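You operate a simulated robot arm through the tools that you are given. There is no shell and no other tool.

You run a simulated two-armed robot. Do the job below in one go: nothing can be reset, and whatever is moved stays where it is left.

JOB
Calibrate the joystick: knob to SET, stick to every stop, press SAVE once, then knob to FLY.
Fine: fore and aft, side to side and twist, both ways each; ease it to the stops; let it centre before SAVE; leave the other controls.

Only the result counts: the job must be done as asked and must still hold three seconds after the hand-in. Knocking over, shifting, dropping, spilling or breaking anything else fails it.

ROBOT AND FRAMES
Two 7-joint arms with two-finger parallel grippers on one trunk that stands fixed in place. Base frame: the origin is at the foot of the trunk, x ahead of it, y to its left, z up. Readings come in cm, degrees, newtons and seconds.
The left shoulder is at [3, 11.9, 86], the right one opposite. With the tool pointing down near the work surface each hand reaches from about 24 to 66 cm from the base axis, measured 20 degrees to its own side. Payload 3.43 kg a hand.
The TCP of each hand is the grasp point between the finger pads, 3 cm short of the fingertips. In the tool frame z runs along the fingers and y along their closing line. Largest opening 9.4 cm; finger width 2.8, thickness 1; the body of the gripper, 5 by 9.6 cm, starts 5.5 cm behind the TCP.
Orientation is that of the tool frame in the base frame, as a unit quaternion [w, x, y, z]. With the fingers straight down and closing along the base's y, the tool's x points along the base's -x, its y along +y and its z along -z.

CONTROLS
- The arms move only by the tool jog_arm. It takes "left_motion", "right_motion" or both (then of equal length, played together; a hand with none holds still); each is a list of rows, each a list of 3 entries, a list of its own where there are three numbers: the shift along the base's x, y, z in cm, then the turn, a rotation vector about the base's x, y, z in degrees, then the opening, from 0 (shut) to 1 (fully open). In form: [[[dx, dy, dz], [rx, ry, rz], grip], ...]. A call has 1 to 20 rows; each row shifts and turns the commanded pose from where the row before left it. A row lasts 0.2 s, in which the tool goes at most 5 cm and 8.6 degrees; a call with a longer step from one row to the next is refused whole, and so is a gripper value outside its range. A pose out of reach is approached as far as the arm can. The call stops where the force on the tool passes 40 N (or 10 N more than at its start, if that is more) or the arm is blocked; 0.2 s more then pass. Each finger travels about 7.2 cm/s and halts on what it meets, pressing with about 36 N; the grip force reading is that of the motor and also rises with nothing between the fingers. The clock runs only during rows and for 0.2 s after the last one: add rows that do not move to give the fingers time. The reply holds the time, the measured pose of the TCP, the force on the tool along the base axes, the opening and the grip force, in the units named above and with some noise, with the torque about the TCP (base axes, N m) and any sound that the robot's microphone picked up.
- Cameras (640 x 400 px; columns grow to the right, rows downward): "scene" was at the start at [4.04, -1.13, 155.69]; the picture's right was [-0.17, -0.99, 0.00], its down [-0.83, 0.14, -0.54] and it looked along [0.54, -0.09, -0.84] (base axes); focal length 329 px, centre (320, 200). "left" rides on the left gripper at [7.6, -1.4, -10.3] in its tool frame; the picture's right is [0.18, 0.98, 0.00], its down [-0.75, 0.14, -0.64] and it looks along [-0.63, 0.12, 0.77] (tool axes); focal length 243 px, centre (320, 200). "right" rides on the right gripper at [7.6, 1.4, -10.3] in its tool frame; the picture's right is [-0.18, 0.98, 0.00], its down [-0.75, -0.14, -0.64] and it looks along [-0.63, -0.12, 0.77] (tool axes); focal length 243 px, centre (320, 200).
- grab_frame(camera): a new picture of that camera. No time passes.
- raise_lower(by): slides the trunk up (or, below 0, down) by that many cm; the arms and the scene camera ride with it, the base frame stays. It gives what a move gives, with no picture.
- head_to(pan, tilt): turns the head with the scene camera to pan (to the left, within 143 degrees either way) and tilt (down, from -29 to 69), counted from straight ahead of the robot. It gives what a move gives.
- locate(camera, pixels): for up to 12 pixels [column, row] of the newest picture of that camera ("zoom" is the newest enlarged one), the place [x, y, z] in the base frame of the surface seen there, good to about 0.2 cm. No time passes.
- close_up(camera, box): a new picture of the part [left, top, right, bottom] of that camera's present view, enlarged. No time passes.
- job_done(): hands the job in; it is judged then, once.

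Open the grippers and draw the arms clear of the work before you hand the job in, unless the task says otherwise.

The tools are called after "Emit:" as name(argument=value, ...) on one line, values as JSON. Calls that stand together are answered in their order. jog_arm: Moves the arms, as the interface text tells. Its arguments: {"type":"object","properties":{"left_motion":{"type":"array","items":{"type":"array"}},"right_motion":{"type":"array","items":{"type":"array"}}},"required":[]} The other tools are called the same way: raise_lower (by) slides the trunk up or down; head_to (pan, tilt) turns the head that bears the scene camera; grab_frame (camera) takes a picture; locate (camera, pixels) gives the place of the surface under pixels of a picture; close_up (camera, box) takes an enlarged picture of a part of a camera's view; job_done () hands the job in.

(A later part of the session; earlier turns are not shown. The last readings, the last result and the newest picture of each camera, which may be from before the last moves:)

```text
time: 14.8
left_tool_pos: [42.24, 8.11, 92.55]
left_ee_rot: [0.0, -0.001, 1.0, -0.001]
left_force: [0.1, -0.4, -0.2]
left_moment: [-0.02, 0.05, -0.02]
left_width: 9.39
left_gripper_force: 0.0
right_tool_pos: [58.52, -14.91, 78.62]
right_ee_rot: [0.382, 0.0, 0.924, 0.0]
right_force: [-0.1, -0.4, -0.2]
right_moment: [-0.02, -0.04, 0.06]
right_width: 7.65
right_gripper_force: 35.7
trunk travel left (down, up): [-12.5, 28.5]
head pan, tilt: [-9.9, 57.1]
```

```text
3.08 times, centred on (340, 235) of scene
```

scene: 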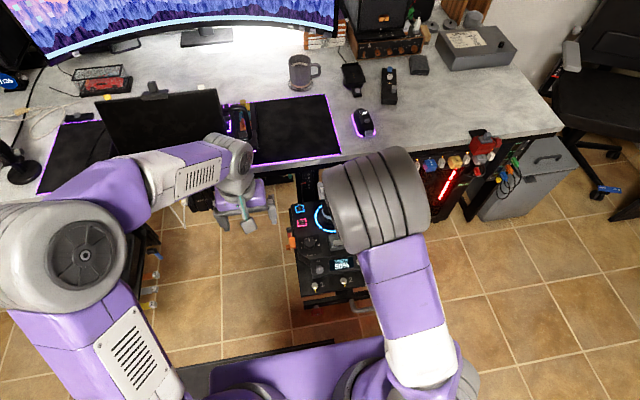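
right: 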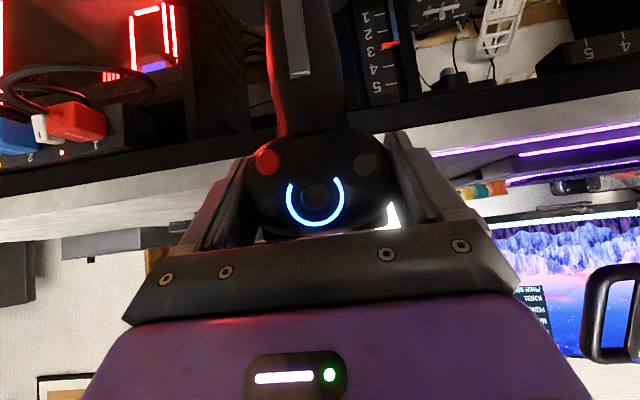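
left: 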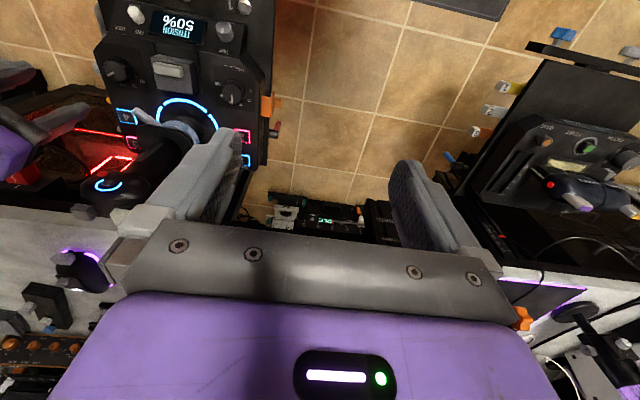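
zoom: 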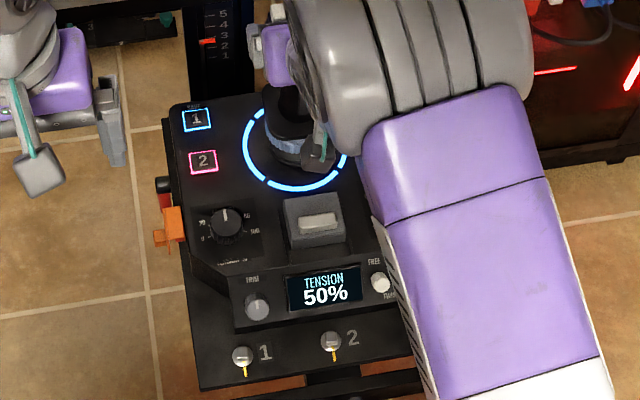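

Gripped at 7.65 cm width with no net load. I start easing the stick forward along an arc about the pivot, 6° at first, reading the spring force.

Emit:
jog_arm(right_motion=[[[0.325, 0, 0], [0, 1, 0], 0.6], [[0.325, 0, 0], [0, 1, 0], 0.6], [[0.325, 0, -0.01], [0, 1, 0], 0.6], [[0.325, 0, -0.01], [0, 1, 0], 0.6], [[0.325, 0, -0.02], [0, 1, 0], 0.6], [[0.325, 0, -0.02], [0, 1, 0], 0.6]])

Emit:
close_up(camera="scene", box=[290, 170, 390, 300])

Emit:
grab_frame(camera="right")

```text
time: 16.2
left_tool_pos: [42.23, 7.92, 92.48]
left_ee_rot: [0.0, 0.0, 1.0, 0.0]
left_force: [0.0, 0.3, 0.6]
left_moment: [0.01, -0.01, 0.0]
left_width: 9.42
left_gripper_force: 0.1
right_tool_pos: [60.65, -14.9, 78.57]
right_ee_rot: [0.334, 0.001, 0.943, -0.001]
right_force: [4.4, -1.5, 0.9]
right_moment: [-0.45, -1.07, 0.02]
right_width: 7.65
right_gripper_force: 36.5
trunk travel left (down, up): [-12.5, 28.5]
head pan, tilt: [-9.9, 57.1]
```

```text
3.08 times, centred on (340, 235) of scene
```

zoom: 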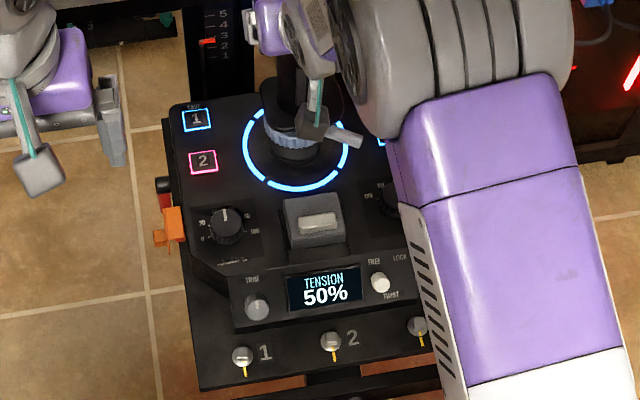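

```text
taken
```

right: 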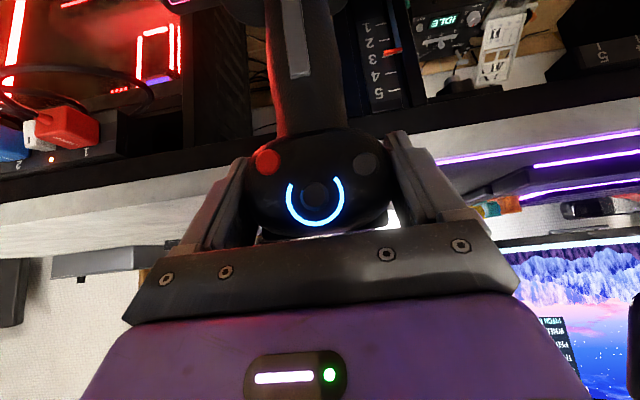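

The restoring torque shows but the pivot seems lower than assumed (hand pushed +x while torqued back), so I use a larger radius of ~24 cm. I continue 6° more, gently.

Emit:
jog_arm(right_motion=[[[0.42, 0, -0.05], [0, 1, 0], 0.6], [[0.42, 0, -0.06], [0, 1, 0], 0.6], [[0.42, 0, -0.06], [0, 1, 0], 0.6], [[0.42, 0, -0.07], [0, 1, 0], 0.6]])

Emit:
close_up(camera="scene", box=[290, 170, 390, 300])

```text
time: 17.2
left_tool_pos: [42.15, 8.0, 92.61]
left_ee_rot: [0.0, 0.0, 1.0, 0.0]
left_force: [-0.3, -0.5, 1.2]
left_moment: [0.02, -0.03, 0.0]
left_width: 9.39
left_gripper_force: 0.0
right_tool_pos: [62.27, -14.85, 78.44]
right_ee_rot: [0.301, -0.001, 0.954, 0.0]
right_force: [-2.4, -4.7, 7.0]
right_moment: [-0.86, 0.47, 0.1]
right_width: 7.66
right_gripper_force: 36.0
trunk travel left (down, up): [-12.5, 28.5]
head pan, tilt: [-9.9, 57.1]
```

```text
3.08 times, centred on (340, 235) of scene
```

zoom: 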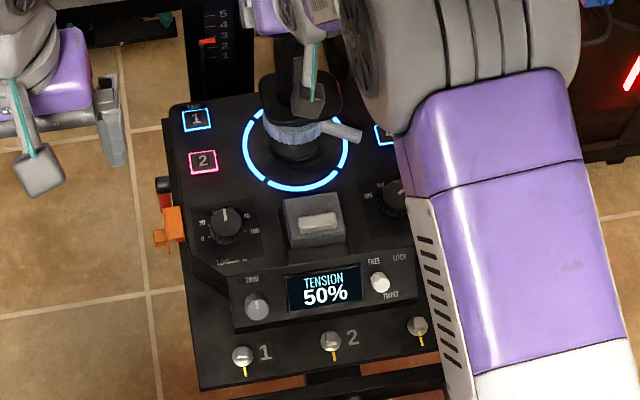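

No stop yet (restoring torque about the pivot ≈0.3 N·m). I continue 4° further forward.

Emit:
jog_arm(right_motion=[[[0.39, 0, -0.06], [0, 1, 0], 0.6], [[0.39, 0, -0.07], [0, 1, 0], 0.6], [[0.39, 0, -0.07], [0, 1, 0], 0.6], [[0.39, 0, -0.08], [0, 1, 0], 0.6]])

Emit:
close_up(camera="scene", box=[290, 140, 390, 300])

Emit:
close_up(camera="left", box=[40, 80, 240, 225])

```text
time: 18.2
left_tool_pos: [42.15, 8.09, 92.78]
left_ee_rot: [0.001, 0.0, 1.0, 0.0]
left_force: [0.3, 0.3, -0.7]
left_moment: [0.0, 0.0, 0.0]
left_width: 9.4
left_gripper_force: 0.0
right_tool_pos: [63.79, -14.84, 78.12]
right_ee_rot: [0.268, 0.0, 0.963, 0.0]
right_force: [-2.8, -4.8, 9.4]
right_moment: [-0.95, 0.75, 0.17]
right_width: 7.66
right_gripper_force: 35.5
trunk travel left (down, up): [-12.5, 28.5]
head pan, tilt: [-9.9, 57.1]
```

```text
2.50 times, centred on (340, 220) of scene
```

zoom: 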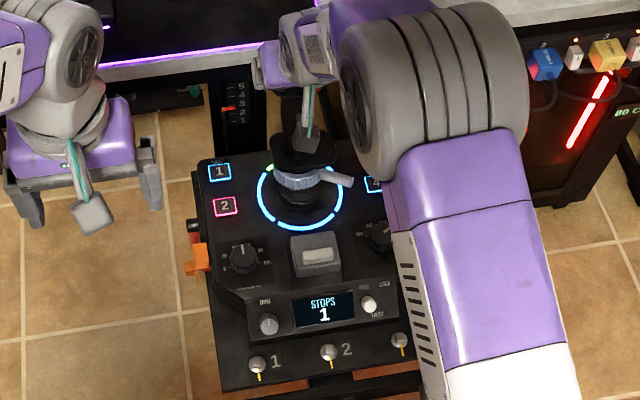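

```text
2.76 times, centred on (140, 152) of left
```

zoom: 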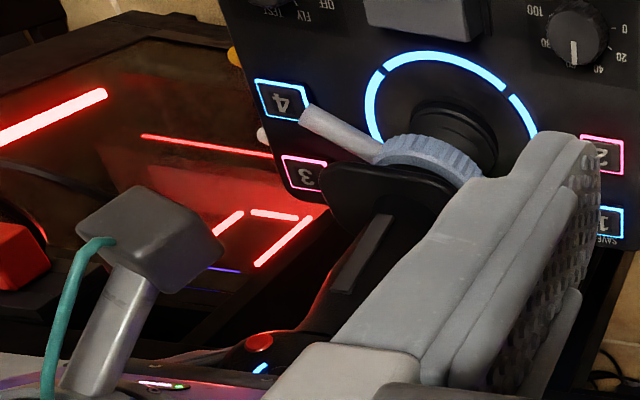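

The display now shows "STOPS 1" – the forward stop registered at about 14° with low force. I ease back through centre and then 8° aft using a 21 cm radius.

Emit:
jog_arm(right_motion=[[[-0.78, 0, 0.15], [0, -2, 0], 0.6], [[-0.78, 0, 0.13], [0, -2, 0], 0.6], [[-0.84, 0, 0.13], [0, -2, 0], 0.6], [[-0.84, 0, 0.11], [0, -2, 0], 0.6], [[-0.65, 0, 0.04], [0, -2, 0], 0.6], [[-0.65, 0, 0.02], [0, -2, 0], 0.6], [[-0.65, 0, 0], [0, -2, 0], 0.6], [[-0.37, 0, -0.01], [0, -1, 0], 0.6], [[-0.37, 0, -0.02], [0, -1, 0], 0.6], [[-0.37, 0, -0.025], [0, -1, 0], 0.6], [[-0.37, 0, -0.03], [0, -1, 0], 0.6], [[-0.37, 0, -0.04], [0, -1, 0], 0.6], [[-0.37, 0, -0.04], [0, -1, 0], 0.6], [[-0.37, 0, -0.05], [0, -1, 0], 0.6], [[-0.37, 0, -0.057], [0, -1, 0], 0.6]])

Emit:
close_up(camera="scene", box=[290, 140, 390, 300])

Emit:
grab_frame(camera="right")

```text
time: 21.4
left_tool_pos: [42.1, 8.15, 92.63]
left_ee_rot: [0.0, 0.0, 1.0, 0.001]
left_force: [-0.1, 0.4, 0.0]
left_moment: [-0.02, -0.01, 0.01]
left_width: 9.4
left_gripper_force: 0.1
right_tool_pos: [55.59, -14.94, 78.42]
right_ee_rot: [0.447, 0.0, 0.895, 0.0]
right_force: [-5.2, -2.0, 10.3]
right_moment: [-0.51, 0.96, -0.1]
right_width: 7.64
right_gripper_force: 35.8
trunk travel left (down, up): [-12.5, 28.5]
head pan, tilt: [-9.9, 57.1]
```

```text
2.50 times, centred on (340, 220) of scene
```

zoom: 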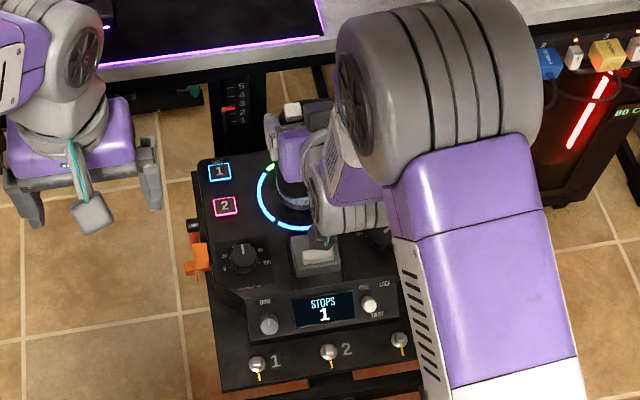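

```text
taken
```

right: 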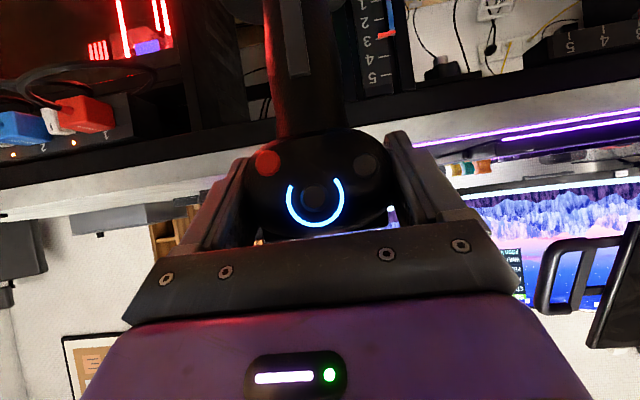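

Still "STOPS 1" at 8° aft, low loads. I ease on aft, 1° per row, up to 14°.

Emit:
jog_arm(right_motion=[[[-0.38, 0, -0.04], [0, -1, 0], 0.6], [[-0.38, 0, -0.05], [0, -1, 0], 0.6], [[-0.38, 0, -0.06], [0, -1, 0], 0.6], [[-0.38, 0, -0.06], [0, -1, 0], 0.6]])

Emit:
close_up(camera="scene", box=[290, 140, 390, 300])

```text
time: 22.4
left_tool_pos: [42.12, 8.15, 92.6]
left_ee_rot: [0.0, 0.0, 1.0, 0.0]
left_force: [0.6, -0.4, -0.2]
left_moment: [0.02, 0.06, 0.03]
left_width: 9.4
left_gripper_force: 0.1
right_tool_pos: [54.17, -14.88, 78.11]
right_ee_rot: [0.478, 0.0, 0.878, 0.0]
right_force: [0.6, -1.0, 4.1]
right_moment: [-0.29, 0.02, -0.09]
right_width: 7.64
right_gripper_force: 35.9
trunk travel left (down, up): [-12.5, 28.5]
head pan, tilt: [-9.9, 57.1]
```

```text
2.50 times, centred on (340, 220) of scene
```

zoom: 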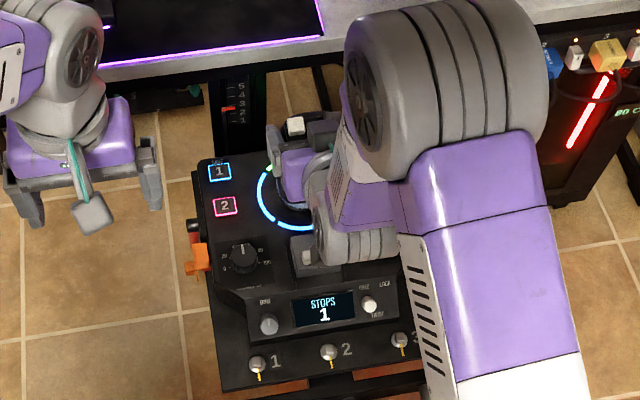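

Loads remain small at 12° aft. I continue 3° more, checking the counter.

Emit:
jog_arm(right_motion=[[[-0.37, 0, -0.08], [0, -1, 0], 0.6], [[-0.37, 0, -0.08], [0, -1, 0], 0.6], [[-0.37, 0, -0.09], [0, -1, 0], 0.6]])

Emit:
close_up(camera="scene", box=[290, 140, 390, 300])

```text
time: 23.2
left_tool_pos: [42.2, 8.05, 92.46]
left_ee_rot: [0.0, 0.0, 1.0, 0.0]
left_force: [-1.2, 0.4, 0.0]
left_moment: [-0.01, 0.01, 0.01]
left_width: 9.41
left_gripper_force: 0.1
right_tool_pos: [53.07, -14.94, 77.86]
right_ee_rot: [0.5, 0.0, 0.866, -0.001]
right_force: [3.6, -0.6, 0.6]
right_moment: [-0.08, 0.03, -0.04]
right_width: 7.64
right_gripper_force: 35.7
trunk travel left (down, up): [-12.5, 28.5]
head pan, tilt: [-9.9, 57.1]
```

```text
2.50 times, centred on (340, 220) of scene
```

zoom: 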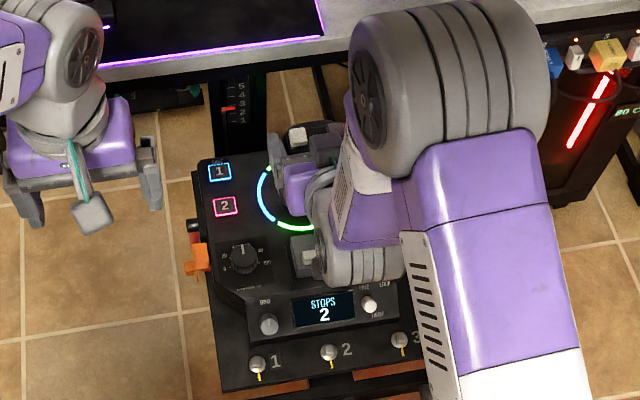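

"STOPS 2" and the near ring segment went green. I return to centre and then ease 8° to the left.

Emit:
jog_arm(right_motion=[[[0.37, 0, 0.09], [0, 1, 0], 0.6], [[0.75, 0, 0.16], [0, 2, 0], 0.6], [[0.76, 0, 0.12], [0, 2, 0], 0.6], [[0.76, 0, 0.09], [0, 2, 0], 0.6], [[0.74, 0, 0.107], [0, 2, 0], 0.6], [[0.74, 0, 0.08], [0, 2, 0], 0.6], [[0.74, 0, 0.055], [0, 2, 0], 0.6], [[0.74, 0, 0.03], [0, 2, 0], 0.6], [[0, 0, 0], [0, 0, 0], 0.6], [[0, 0.37, 0], [-1, 0, 0], 0.6], [[0, 0.37, -0.01], [-1, 0, 0], 0.6], [[0, 0.37, -0.015], [-1, 0, 0], 0.6], [[0, 0.37, -0.02], [-1, 0, 0], 0.6], [[0, 0.37, -0.03], [-1, 0, 0], 0.6], [[0, 0.37, -0.035], [-1, 0, 0], 0.6], [[0, 0.37, -0.04], [-1, 0, 0], 0.6], [[0, 0.37, -0.045], [-1, 0, 0], 0.6]])

Emit:
close_up(camera="scene", box=[290, 140, 390, 300])

Emit:
grab_frame(camera="right")

```text
time: 26.8
left_tool_pos: [42.2, 8.05, 92.6]
left_ee_rot: [0.0, 0.001, 1.0, 0.0]
left_force: [-0.4, -0.3, 0.1]
left_moment: [0.02, -0.02, -0.01]
left_width: 9.4
left_gripper_force: 0.1
right_tool_pos: [58.66, -11.88, 78.48]
right_ee_rot: [0.382, -0.026, 0.922, -0.064]
right_force: [-3.3, 2.0, 1.4]
right_moment: [0.6, 0.6, -0.11]
right_width: 7.64
right_gripper_force: 36.1
trunk travel left (down, up): [-12.5, 28.5]
head pan, tilt: [-9.9, 57.1]
```

```text
2.50 times, centred on (340, 220) of scene
```

zoom: 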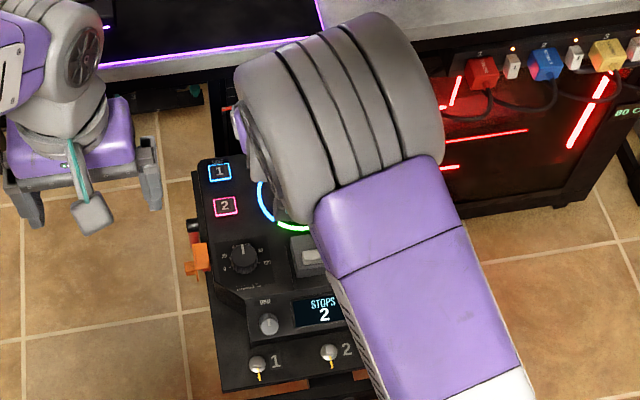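

```text
taken
```

right: 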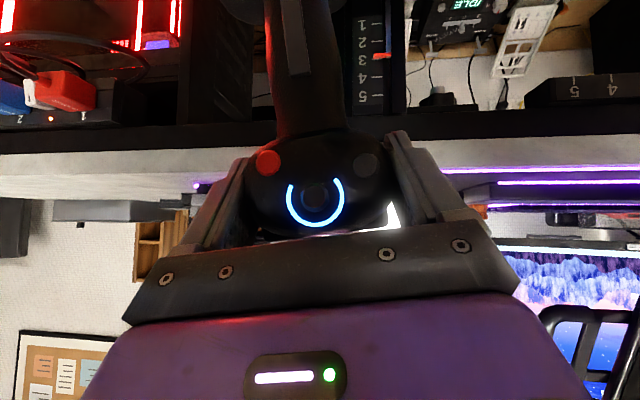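

Still easing left at 8° with light loads; the right elbow has swung left, so I first move the left hand 10 cm to its left for clearance while holding the stick.

Emit:
jog_arm(left_motion=[[[0, 3.3, 0], [0, 0, 0], 1], [[0, 3.3, 0], [0, 0, 0], 0.8], [[0, 3.4, 0], [0, 0, 0], 0.6]])

Emit:
jog_arm(right_motion=[[[0, 0.37, -0.05], [-1, 0, 0], 0.6], [[0, 0.37, -0.06], [-1, 0, 0], 0.6], [[0, 0.37, -0.065], [-1, 0, 0], 0.6], [[0, 0.365, -0.07], [-1, 0, 0], 0.6], [[0, 0.365, -0.08], [-1, 0, 0], 0.6]])

Emit:
close_up(camera="scene", box=[290, 140, 390, 300])

```text
time: 27.6
left_tool_pos: [42.24, 18.2, 92.47]
left_ee_rot: [0.001, 0.001, 1.0, 0.0]
left_force: [0.0, 0.2, -0.4]
left_moment: [0.01, 0.02, -0.03]
left_width: 5.66
left_gripper_force: 0.1
right_tool_pos: [58.62, -11.86, 78.3]
right_ee_rot: [0.381, -0.027, 0.922, -0.063]
right_force: [-3.1, 3.2, -0.5]
right_moment: [0.76, 0.73, -0.09]
right_width: 7.66
right_gripper_force: 36.1
trunk travel left (down, up): [-12.5, 28.5]
head pan, tilt: [-9.9, 57.1]
```

```text
time: 28.8
left_tool_pos: [42.22, 18.12, 92.58]
left_ee_rot: [-0.001, -0.001, 1.0, 0.0]
left_force: [0.1, -0.6, -0.9]
left_moment: [0.01, 0.02, 0.01]
left_width: 5.61
left_gripper_force: 0.0
right_tool_pos: [58.72, -10.05, 78.06]
right_ee_rot: [0.38, -0.042, 0.918, -0.106]
right_force: [-0.6, 2.8, -0.8]
right_moment: [1.19, 0.05, -0.05]
right_width: 7.69
right_gripper_force: 35.6
trunk travel left (down, up): [-12.5, 28.5]
head pan, tilt: [-9.9, 57.1]
```

```text
2.50 times, centred on (340, 220) of scene
```

zoom: 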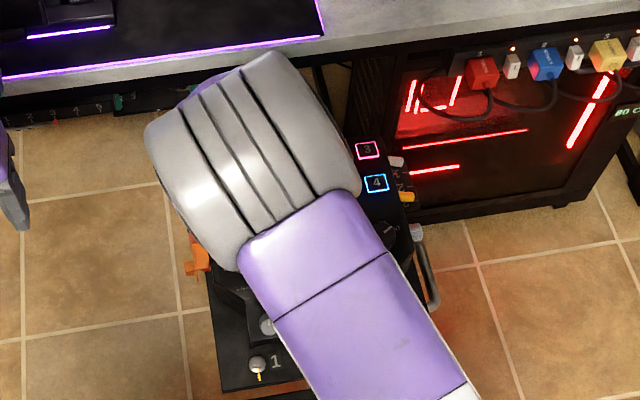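

The right elbow now hides the display from the scene camera; I look with the left camera.

Emit:
grab_frame(camera="left")

Emit:
grab_frame(camera="scene")

```text
taken
```

left: 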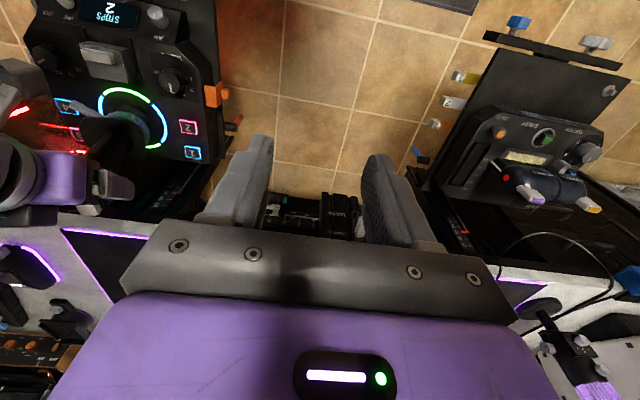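

```text
taken
```

scene: 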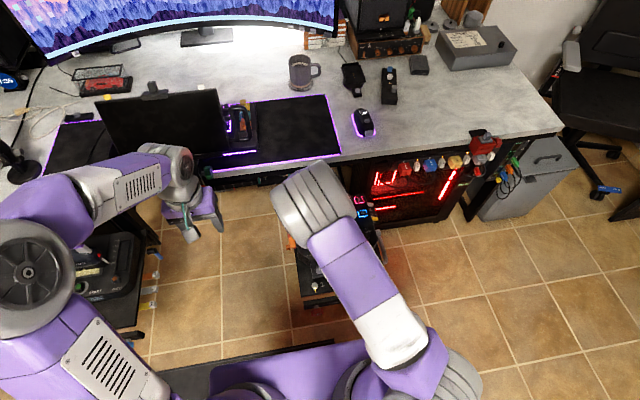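

The left camera shows "STOPS 2" with fore and aft segments green, left segment still blue. I ease 3° further left.

Emit:
jog_arm(right_motion=[[[0, 0.36, -0.085], [-1, 0, 0], 0.6], [[0, 0.36, -0.09], [-1, 0, 0], 0.6]])

Emit:
close_up(camera="left", box=[0, 0, 240, 200])

```text
time: 29.4
left_tool_pos: [42.15, 18.14, 92.42]
left_ee_rot: [0.001, 0.0, 1.0, 0.0]
left_force: [0.9, 0.2, -0.2]
left_moment: [0.0, 0.02, 0.0]
left_width: 5.63
left_gripper_force: 0.0
right_tool_pos: [58.72, -9.45, 77.9]
right_ee_rot: [0.379, -0.05, 0.916, -0.12]
right_force: [0.3, 2.7, 0.1]
right_moment: [1.45, -0.31, 0.12]
right_width: 7.65
right_gripper_force: 35.8
trunk travel left (down, up): [-12.5, 28.5]
head pan, tilt: [-9.9, 57.1]
```

```text
2.00 times, centred on (120, 100) of left
```

zoom: 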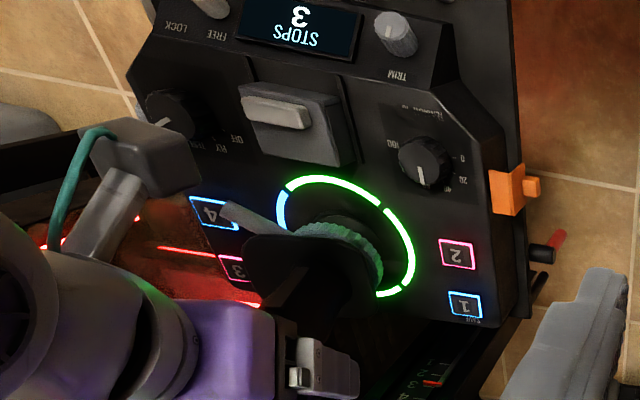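

"STOPS 3" and the left segment is green. I return to centre and ease 8° to the right.

Emit:
jog_arm(right_motion=[[[0, -0.72, 0.175], [2, 0, 0], 0.6], [[0, -0.73, 0.15], [2, 0, 0], 0.6], [[0, -0.74, 0.125], [2, 0, 0], 0.6], [[0, -0.74, 0.095], [2, 0, 0], 0.6], [[0, -0.74, 0.07], [2, 0, 0], 0.6], [[0, -0.74, 0.05], [2, 0, 0], 0.6], [[0, -0.74, 0.02], [2, 0, 0], 0.6], [[0, -0.37, 0.01], [1, 0, 0], 0.6], [[0, 0, 0], [0, 0, 0], 0.6], [[0, -0.37, 0], [1, 0, 0], 0.6], [[0, -0.37, -0.01], [1, 0, 0], 0.6], [[0, -0.37, -0.015], [1, 0, 0], 0.6], [[0, -0.37, -0.02], [1, 0, 0], 0.6], [[0, -0.37, -0.03], [1, 0, 0], 0.6], [[0, -0.37, -0.035], [1, 0, 0], 0.6], [[0, -0.37, -0.04], [1, 0, 0], 0.6], [[0, -0.37, -0.045], [1, 0, 0], 0.6]])

Emit:
close_up(camera="left", box=[0, 0, 240, 200])

Emit:
grab_frame(camera="right")

```text
time: 33.0
left_tool_pos: [42.18, 18.05, 92.6]
left_ee_rot: [0.0, -0.001, 1.0, -0.001]
left_force: [-0.3, -0.4, 0.1]
left_moment: [-0.01, -0.04, 0.01]
left_width: 5.67
left_gripper_force: 0.0
right_tool_pos: [58.59, -17.9, 78.42]
right_ee_rot: [0.382, 0.027, 0.922, 0.065]
right_force: [-2.0, -4.8, 7.8]
right_moment: [-1.07, 0.51, 0.01]
right_width: 7.65
right_gripper_force: 36.1
trunk travel left (down, up): [-12.5, 28.5]
head pan, tilt: [-9.9, 57.1]
```

```text
2.00 times, centred on (120, 100) of left
```

zoom: 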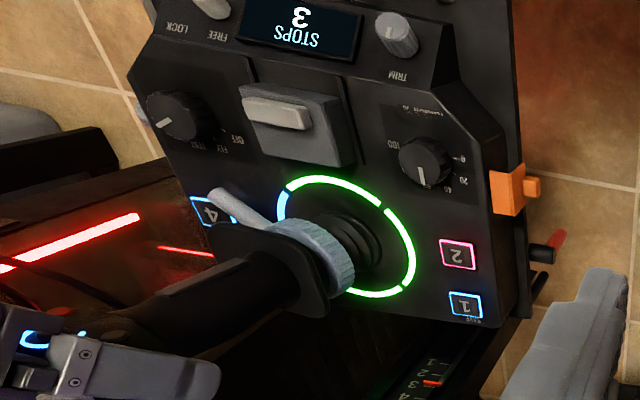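

```text
taken
```

right: 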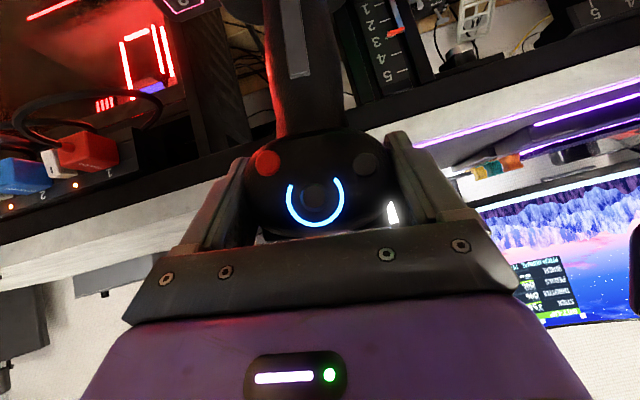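

Still 3 at 8° right, light loads. I ease 6° more, then re-check; I also zoom on the monitor text seen at right view (530, 290).

Emit:
jog_arm(right_motion=[[[0, -0.37, -0.05], [1, 0, 0], 0.6], [[0, -0.37, -0.06], [1, 0, 0], 0.6], [[0, -0.37, -0.065], [1, 0, 0], 0.6], [[0, -0.365, -0.07], [1, 0, 0], 0.6], [[0, -0.365, -0.08], [1, 0, 0], 0.6]])

Emit:
close_up(camera="left", box=[0, 0, 240, 200])

Emit:
close_up(camera="right", box=[480, 180, 640, 340])

```text
time: 34.2
left_tool_pos: [42.11, 18.01, 92.57]
left_ee_rot: [0.0, 0.0, 1.0, 0.0]
left_force: [0.2, 0.7, -0.5]
left_moment: [-0.02, -0.03, 0.0]
left_width: 5.64
left_gripper_force: 0.1
right_tool_pos: [58.6, -19.82, 78.17]
right_ee_rot: [0.381, 0.044, 0.918, 0.105]
right_force: [1.1, -7.3, 1.4]
right_moment: [-1.69, -0.09, -0.07]
right_width: 7.64
right_gripper_force: 35.9
trunk travel left (down, up): [-12.5, 28.5]
head pan, tilt: [-9.9, 57.1]
```

```text
2.00 times, centred on (120, 100) of left
```

zoom: 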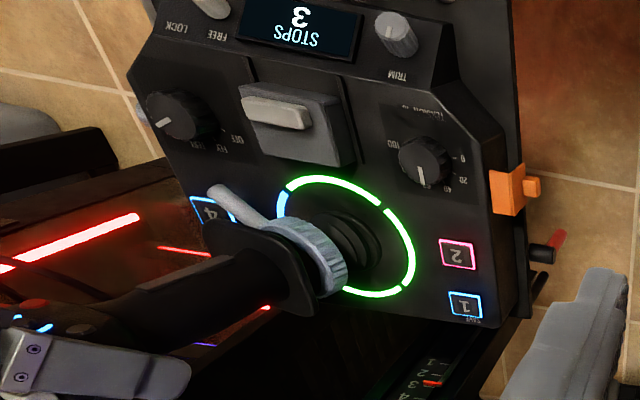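

```text
2.50 times, centred on (560, 260) of right
```

zoom: 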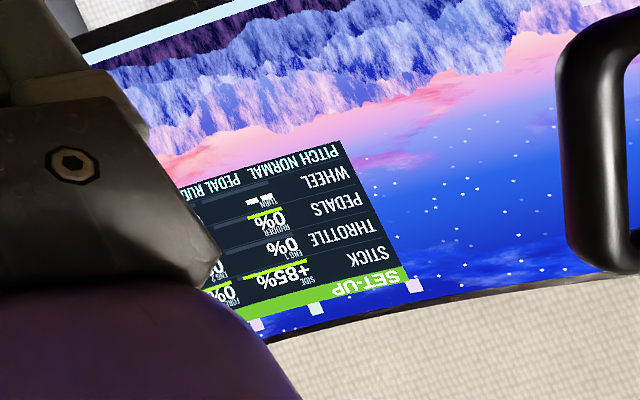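

The monitor's SET-UP panel reads SIDE +85%. I ease 2° more to the right.

Emit:
jog_arm(right_motion=[[[0, -0.36, -0.085], [1, 0, 0], 0.6], [[0, -0.36, -0.09], [1, 0, 0], 0.6]])

Emit:
close_up(camera="left", box=[0, 0, 240, 200])

Emit:
close_up(camera="right", box=[480, 180, 640, 340])

```text
time: 34.8
left_tool_pos: [42.08, 18.13, 92.66]
left_ee_rot: [0.0, 0.0, 1.0, 0.0]
left_force: [-1.0, 0.6, -0.2]
left_moment: [0.01, 0.0, 0.04]
left_width: 5.63
left_gripper_force: 0.1
right_tool_pos: [58.7, -20.6, 77.84]
right_ee_rot: [0.38, 0.05, 0.916, 0.12]
right_force: [-2.7, -8.2, 6.0]
right_moment: [-1.86, 0.51, 0.1]
right_width: 7.7
right_gripper_force: 36.3
trunk travel left (down, up): [-12.5, 28.5]
head pan, tilt: [-9.9, 57.1]
```

```text
2.00 times, centred on (120, 100) of left
```

zoom: 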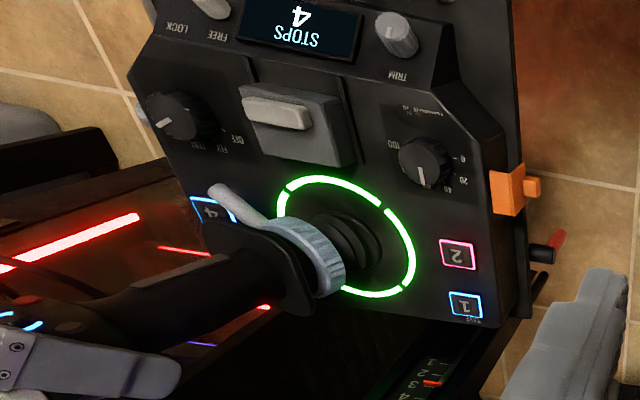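

```text
2.50 times, centred on (560, 260) of right
```

zoom: 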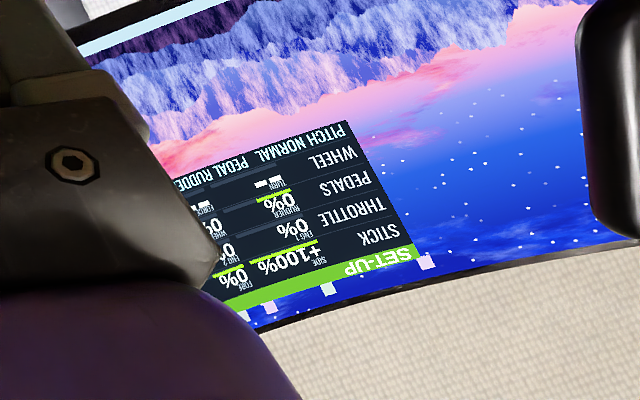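

"STOPS 4", SIDE +100%, ring all green. I return to centre and pause, then begin twist anticlockwise about the vertical, 8°.

Emit:
jog_arm(right_motion=[[[0, 0.72, 0.175], [-2, 0, 0], 0.6], [[0, 0.73, 0.15], [-2, 0, 0], 0.6], [[0, 0.74, 0.125], [-2, 0, 0], 0.6], [[0, 0.74, 0.095], [-2, 0, 0], 0.6], [[0, 0.74, 0.07], [-2, 0, 0], 0.6], [[0, 0.74, 0.05], [-2, 0, 0], 0.6], [[0, 0.74, 0.02], [-2, 0, 0], 0.6], [[0, 0.37, 0.01], [-1, 0, 0], 0.6], [[0, 0, 0], [0, 0, 0], 0.6]])

Emit:
close_up(camera="left", box=[0, 0, 240, 200])

Emit:
grab_frame(camera="right")

Emit:
grab_frame(camera="scene")

```text
time: 36.8
left_tool_pos: [42.24, 18.05, 92.5]
left_ee_rot: [0.001, 0.0, 1.0, 0.0]
left_force: [-0.2, 0.6, 0.1]
left_moment: [-0.03, 0.02, 0.02]
left_width: 5.65
left_gripper_force: 0.0
right_tool_pos: [58.51, -14.81, 78.61]
right_ee_rot: [0.382, 0.0, 0.924, 0.0]
right_force: [1.4, 1.4, 1.6]
right_moment: [0.27, -0.27, 0.02]
right_width: 7.67
right_gripper_force: 36.1
trunk travel left (down, up): [-12.5, 28.5]
head pan, tilt: [-9.9, 57.1]
```

```text
2.00 times, centred on (120, 100) of left
```

zoom: 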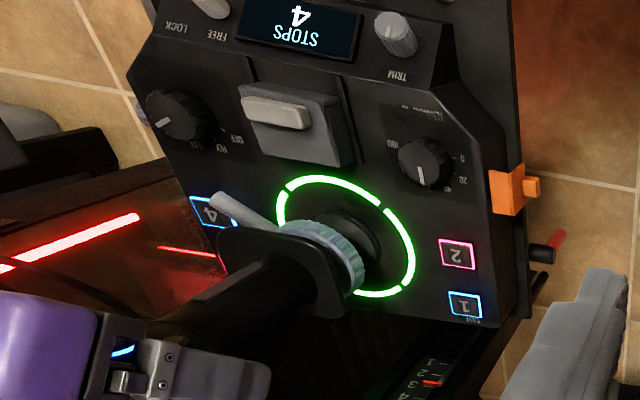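

```text
taken
```

right: 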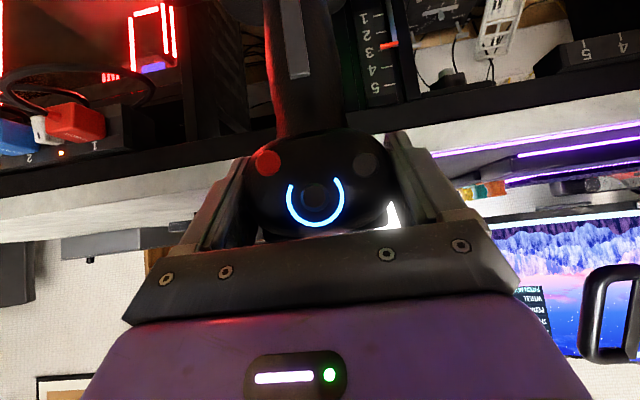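

```text
taken
```

scene: 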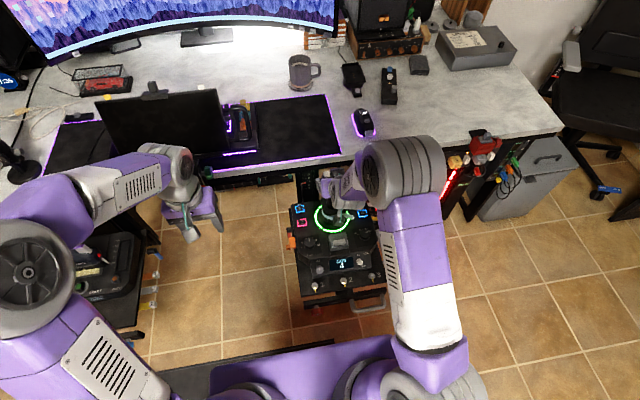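

Stick is centred and held. I twist anticlockwise (about +z) in 1° rows, 6° first.

Emit:
jog_arm(right_motion=[[[0, 0, 0], [0, 0, 1], 0.6], [[0, -0.01, 0], [0, 0, 1], 0.6], [[0, 0, 0], [0, 0, 1], 0.6], [[0, -0.01, 0], [0, 0, 1], 0.6], [[0, -0.01, 0], [0, 0, 1], 0.6], [[0, -0.01, 0], [0, 0, 1], 0.6]])

Emit:
close_up(camera="left", box=[0, 0, 240, 200])

Emit:
close_up(camera="right", box=[200, 100, 440, 250])

```text
time: 38.2
left_tool_pos: [42.04, 18.16, 92.58]
left_ee_rot: [0.0, 0.0, 1.0, -0.001]
left_force: [-1.3, 0.0, -0.1]
left_moment: [0.01, 0.02, 0.01]
left_width: 5.62
left_gripper_force: 0.1
right_tool_pos: [58.72, -14.98, 78.63]
right_ee_rot: [0.382, -0.048, 0.923, 0.02]
right_force: [-5.7, -1.0, 8.1]
right_moment: [-0.25, 1.1, -0.07]
right_width: 7.62
right_gripper_force: 36.3
trunk travel left (down, up): [-12.5, 28.5]
head pan, tilt: [-9.9, 57.1]
```

```text
2.00 times, centred on (120, 100) of left
```

zoom: 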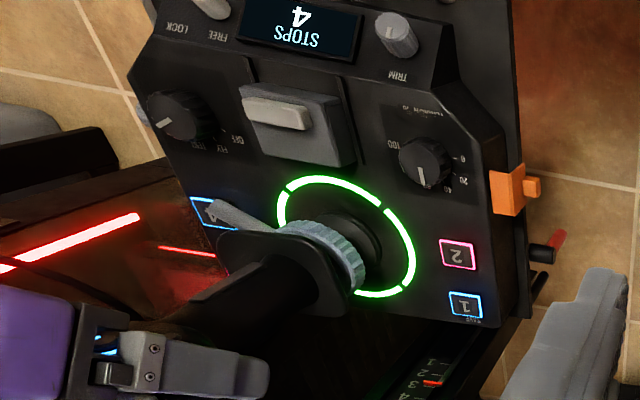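

```text
2.67 times, centred on (320, 175) of right
```

zoom: 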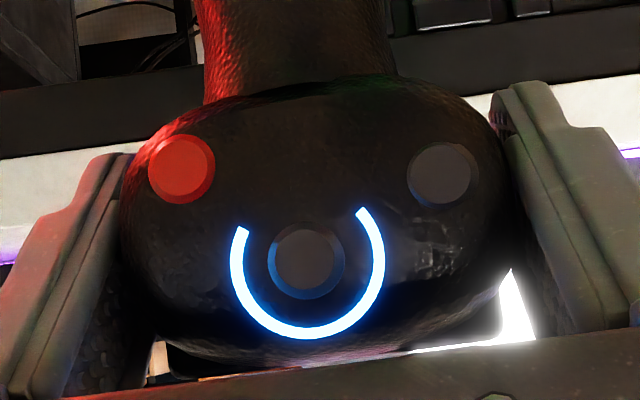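

The stick follows with little torque. I continue another 6° anticlockwise.

Emit:
jog_arm(right_motion=[[[0, -0.01, 0], [0, 0, 1], 0.6], [[0, -0.01, 0], [0, 0, 1], 0.6], [[0, -0.01, 0], [0, 0, 1], 0.6], [[0, -0.01, 0], [0, 0, 1], 0.6], [[0, -0.01, 0], [0, 0, 1], 0.6], [[0, -0.01, 0], [0, 0, 1], 0.6]])

Emit:
close_up(camera="left", box=[0, 0, 240, 200])

Emit:
grab_frame(camera="right")

```text
time: 39.6
left_tool_pos: [42.22, 18.05, 92.48]
left_ee_rot: [0.0, 0.0, 1.0, 0.0]
left_force: [0.6, -0.2, 0.4]
left_moment: [-0.04, 0.02, 0.02]
left_width: 5.63
left_gripper_force: 0.0
right_tool_pos: [58.62, -14.91, 78.69]
right_ee_rot: [0.381, -0.096, 0.919, 0.04]
right_force: [-2.1, -2.8, 4.6]
right_moment: [-0.51, 0.47, -0.13]
right_width: 7.67
right_gripper_force: 36.2
trunk travel left (down, up): [-12.5, 28.5]
head pan, tilt: [-9.9, 57.1]
```

```text
2.00 times, centred on (120, 100) of left
```

zoom: 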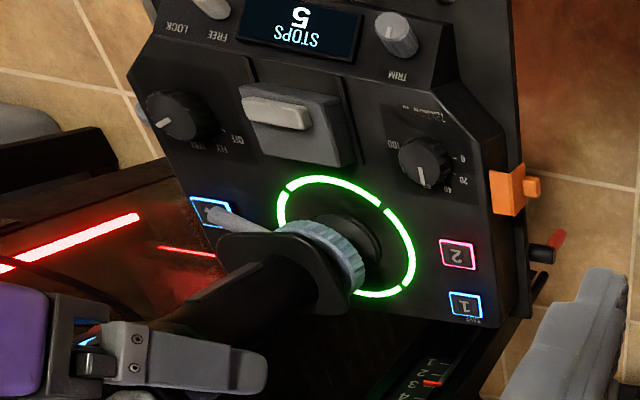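

```text
taken
```

right: 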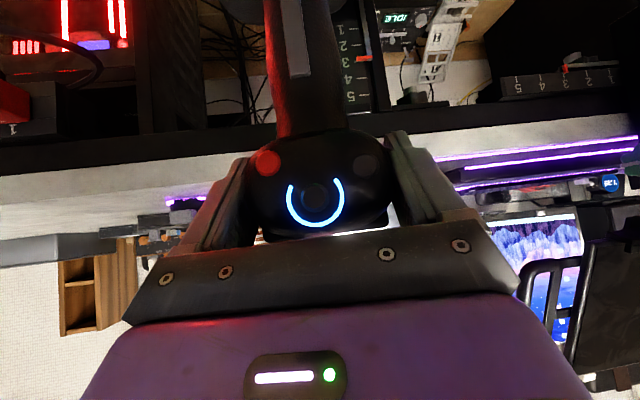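

"STOPS 5" at 12° anticlockwise. I return to centre and ease clockwise 10°.

Emit:
jog_arm(right_motion=[[[0, 0.02, 0], [0, 0, -2], 0.6], [[0, 0.02, 0], [0, 0, -2], 0.6], [[0, 0.02, 0], [0, 0, -2], 0.6], [[0, 0.02, 0], [0, 0, -2], 0.6], [[0, 0.01, 0], [0, 0, -2], 0.6], [[0, 0.01, 0], [0, 0, -2], 0.6], [[0, 0, 0], [0, 0, -1], 0.6], [[0, 0.01, 0], [0, 0, -1], 0.6], [[0, 0, 0], [0, 0, -1], 0.6], [[0, 0.01, 0], [0, 0, -1], 0.6], [[0, 0, 0], [0, 0, -1], 0.6], [[0, 0.01, 0], [0, 0, -1], 0.6], [[0, 0.01, 0], [0, 0, -1], 0.6], [[0, 0.01, 0], [0, 0, -1], 0.6], [[0, 0.01, 0], [0, 0, -1], 0.6], [[0, 0.01, 0], [0, 0, -1], 0.6]])

Emit:
close_up(camera="left", box=[0, 0, 240, 200])

Emit:
grab_frame(camera="right")

```text
time: 43.0
left_tool_pos: [42.09, 18.22, 92.62]
left_ee_rot: [0.0, 0.0, 1.0, -0.001]
left_force: [-0.6, 0.5, 0.2]
left_moment: [0.0, -0.03, 0.0]
left_width: 5.65
left_gripper_force: 0.1
right_tool_pos: [58.54, -14.86, 78.63]
right_ee_rot: [0.382, 0.08, 0.92, -0.032]
right_force: [1.0, -2.7, 8.3]
right_moment: [-0.64, -0.19, 0.12]
right_width: 7.65
right_gripper_force: 36.4
trunk travel left (down, up): [-12.5, 28.5]
head pan, tilt: [-9.9, 57.1]
```

```text
2.00 times, centred on (120, 100) of left
```

zoom: 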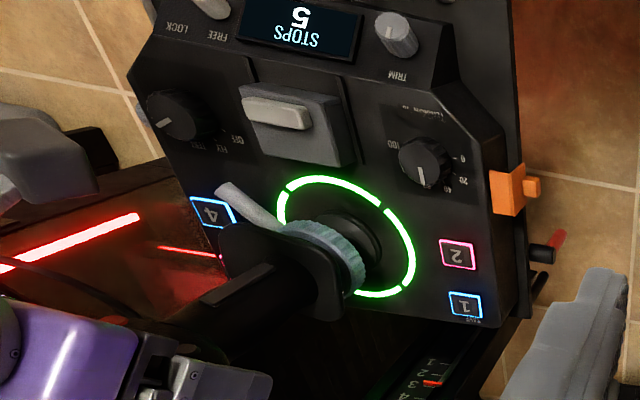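

```text
taken
```

right: 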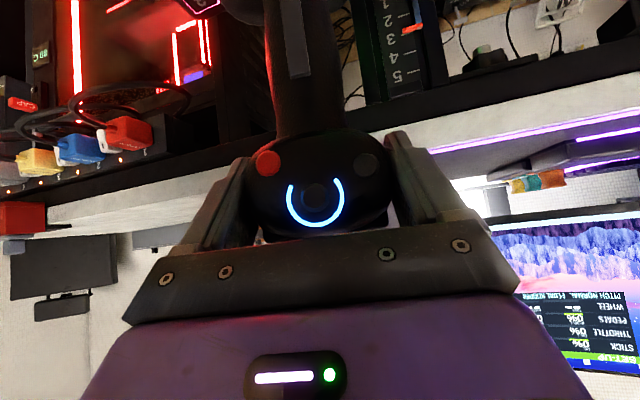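

Still 5 at 10° clockwise; I ease 3° more in 1° rows.

Emit:
jog_arm(right_motion=[[[0, 0.01, 0], [0, 0, -1], 0.6], [[0, 0.01, 0], [0, 0, -1], 0.6]])

Emit:
close_up(camera="left", box=[0, 0, 240, 200])

Emit:
close_up(camera="right", box=[520, 280, 640, 380])

```text
time: 43.6
left_tool_pos: [42.14, 18.14, 92.57]
left_ee_rot: [-0.001, 0.0, 1.0, 0.0]
left_force: [-1.3, -0.5, -0.5]
left_moment: [0.01, 0.01, 0.0]
left_width: 5.65
left_gripper_force: 0.1
right_tool_pos: [58.6, -14.7, 78.59]
right_ee_rot: [0.382, 0.096, 0.918, -0.04]
right_force: [-0.6, -4.0, 9.2]
right_moment: [-0.79, -0.07, 0.18]
right_width: 7.65
right_gripper_force: 36.2
trunk travel left (down, up): [-12.5, 28.5]
head pan, tilt: [-9.9, 57.1]
```

```text
2.00 times, centred on (120, 100) of left
```

zoom: 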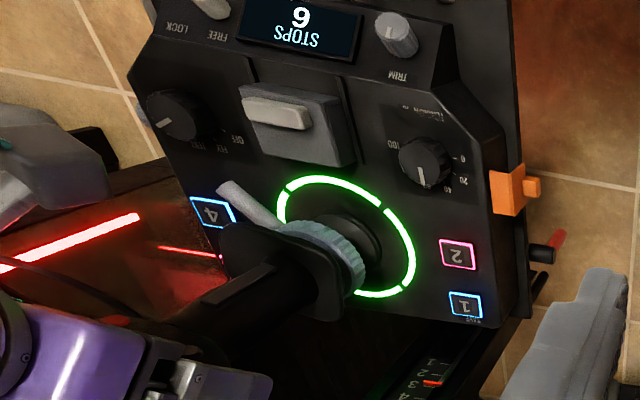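

```text
4.00 times, centred on (580, 330) of right
```

zoom: 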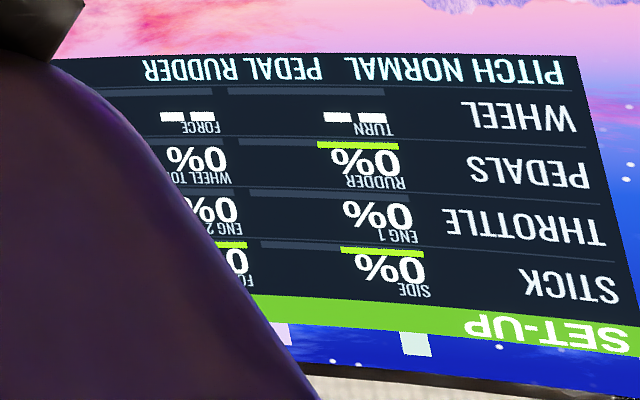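

The counter reads six (inverted view) at 12° clockwise. I ease back to centre, then open the gripper and back out along the fingers.

Emit:
jog_arm(right_motion=[[[0, -0.02, 0], [0, 0, 2], 0.6], [[0, -0.02, 0], [0, 0, 2], 0.6], [[0, -0.02, 0], [0, 0, 2], 0.6], [[0, -0.01, 0], [0, 0, 2], 0.6], [[0, -0.01, 0], [0, 0, 2], 0.6], [[0, 0, 0], [0, 0, 2], 0.6], [[0, 0, 0], [0, 0, 0], 0.6], [[0, 0, 0], [0, 0, 0], 0.6]])

Emit:
close_up(camera="scene", box=[290, 170, 390, 300])

Emit:
grab_frame(camera="right")

```text
time: 45.4
left_tool_pos: [42.18, 18.05, 92.54]
left_ee_rot: [0.0, 0.0, 1.0, 0.0]
left_force: [-0.1, 0.1, 0.0]
left_moment: [-0.02, -0.04, -0.01]
left_width: 5.66
left_gripper_force: 0.0
right_tool_pos: [58.55, -14.84, 78.58]
right_ee_rot: [0.382, -0.001, 0.924, 0.0]
right_force: [0.8, -2.9, 7.4]
right_moment: [-0.65, -0.2, -0.02]
right_width: 7.65
right_gripper_force: 36.4
trunk travel left (down, up): [-12.5, 28.5]
head pan, tilt: [-9.9, 57.1]
```

```text
3.08 times, centred on (340, 235) of scene
```

zoom: 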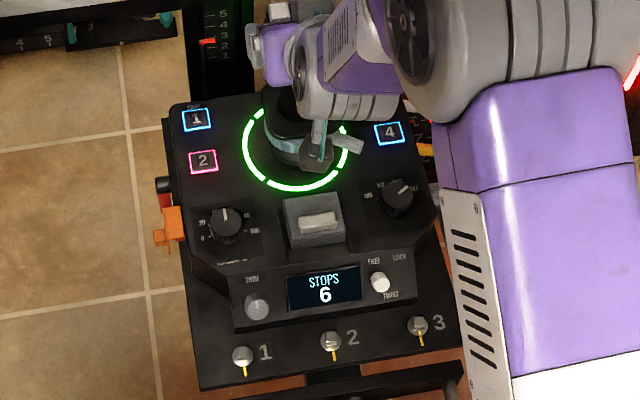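

```text
taken
```

right: 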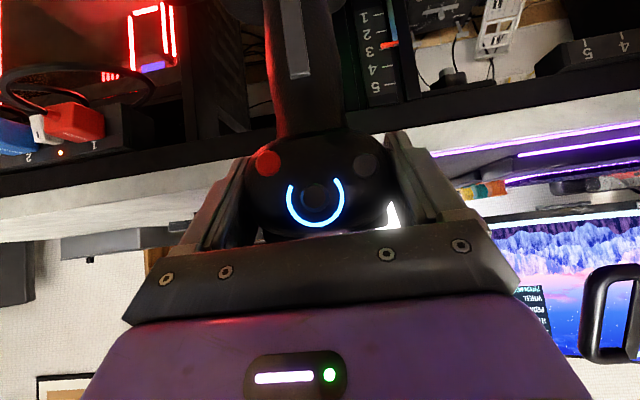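

The display reads "STOPS 6" upright. I open the gripper at centre and retreat back-up along the finger axis.

Emit:
jog_arm(right_motion=[[[0, 0, 0.1], [0, 0, 0], 0.75], [[0, 0, 0], [0, 0, 0], 0.88], [[0, 0, 0], [0, 0, 0], 1], [[0, 0, 0], [0, 0, 0], 1], [[-0.7, 0, 0.7], [0, 0, 0], 1], [[-1.4, 0, 1.4], [0, 0, 0], 1], [[-2, 0, 2], [0, 0, 0], 1], [[-2, 0, 2], [0, 0, 0], 1], [[-2, 0, 2], [0, 0, 0], 1], [[0, 0, 0], [0, 0, 0], 1]])

Emit:
grab_frame(camera="right")

Emit:
close_up(camera="left", box=[0, 0, 240, 200])

Emit:
grab_frame(camera="scene")

```text
time: 47.6
left_tool_pos: [42.24, 18.01, 92.53]
left_ee_rot: [0.0, 0.0, 1.0, 0.0]
left_force: [0.3, 0.0, -0.8]
left_moment: [-0.01, 0.01, 0.03]
left_width: 5.64
left_gripper_force: 0.1
right_tool_pos: [50.46, -14.81, 86.76]
right_ee_rot: [0.383, 0.0, 0.924, 0.0]
right_force: [-0.7, -0.2, 0.7]
right_moment: [0.03, 0.0, 0.0]
right_width: 9.4
right_gripper_force: 0.1
trunk travel left (down, up): [-12.5, 28.5]
head pan, tilt: [-9.9, 57.1]
```

```text
taken
```

right: 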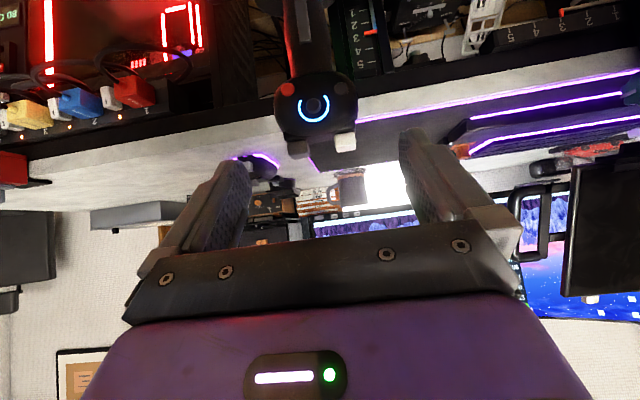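

```text
2.00 times, centred on (120, 100) of left
```

zoom: 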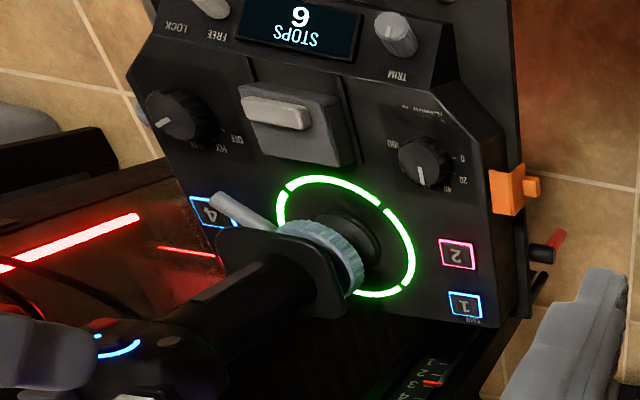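

```text
taken
```

scene: 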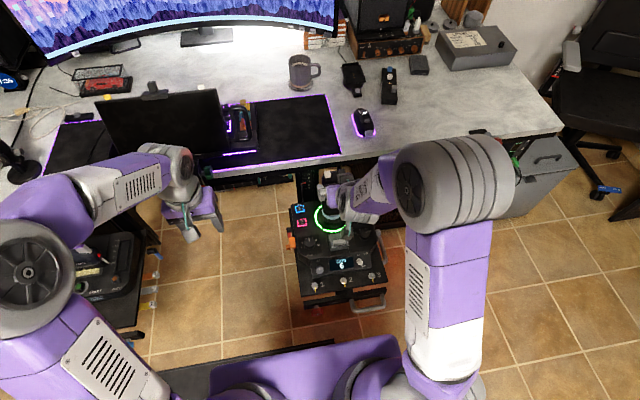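

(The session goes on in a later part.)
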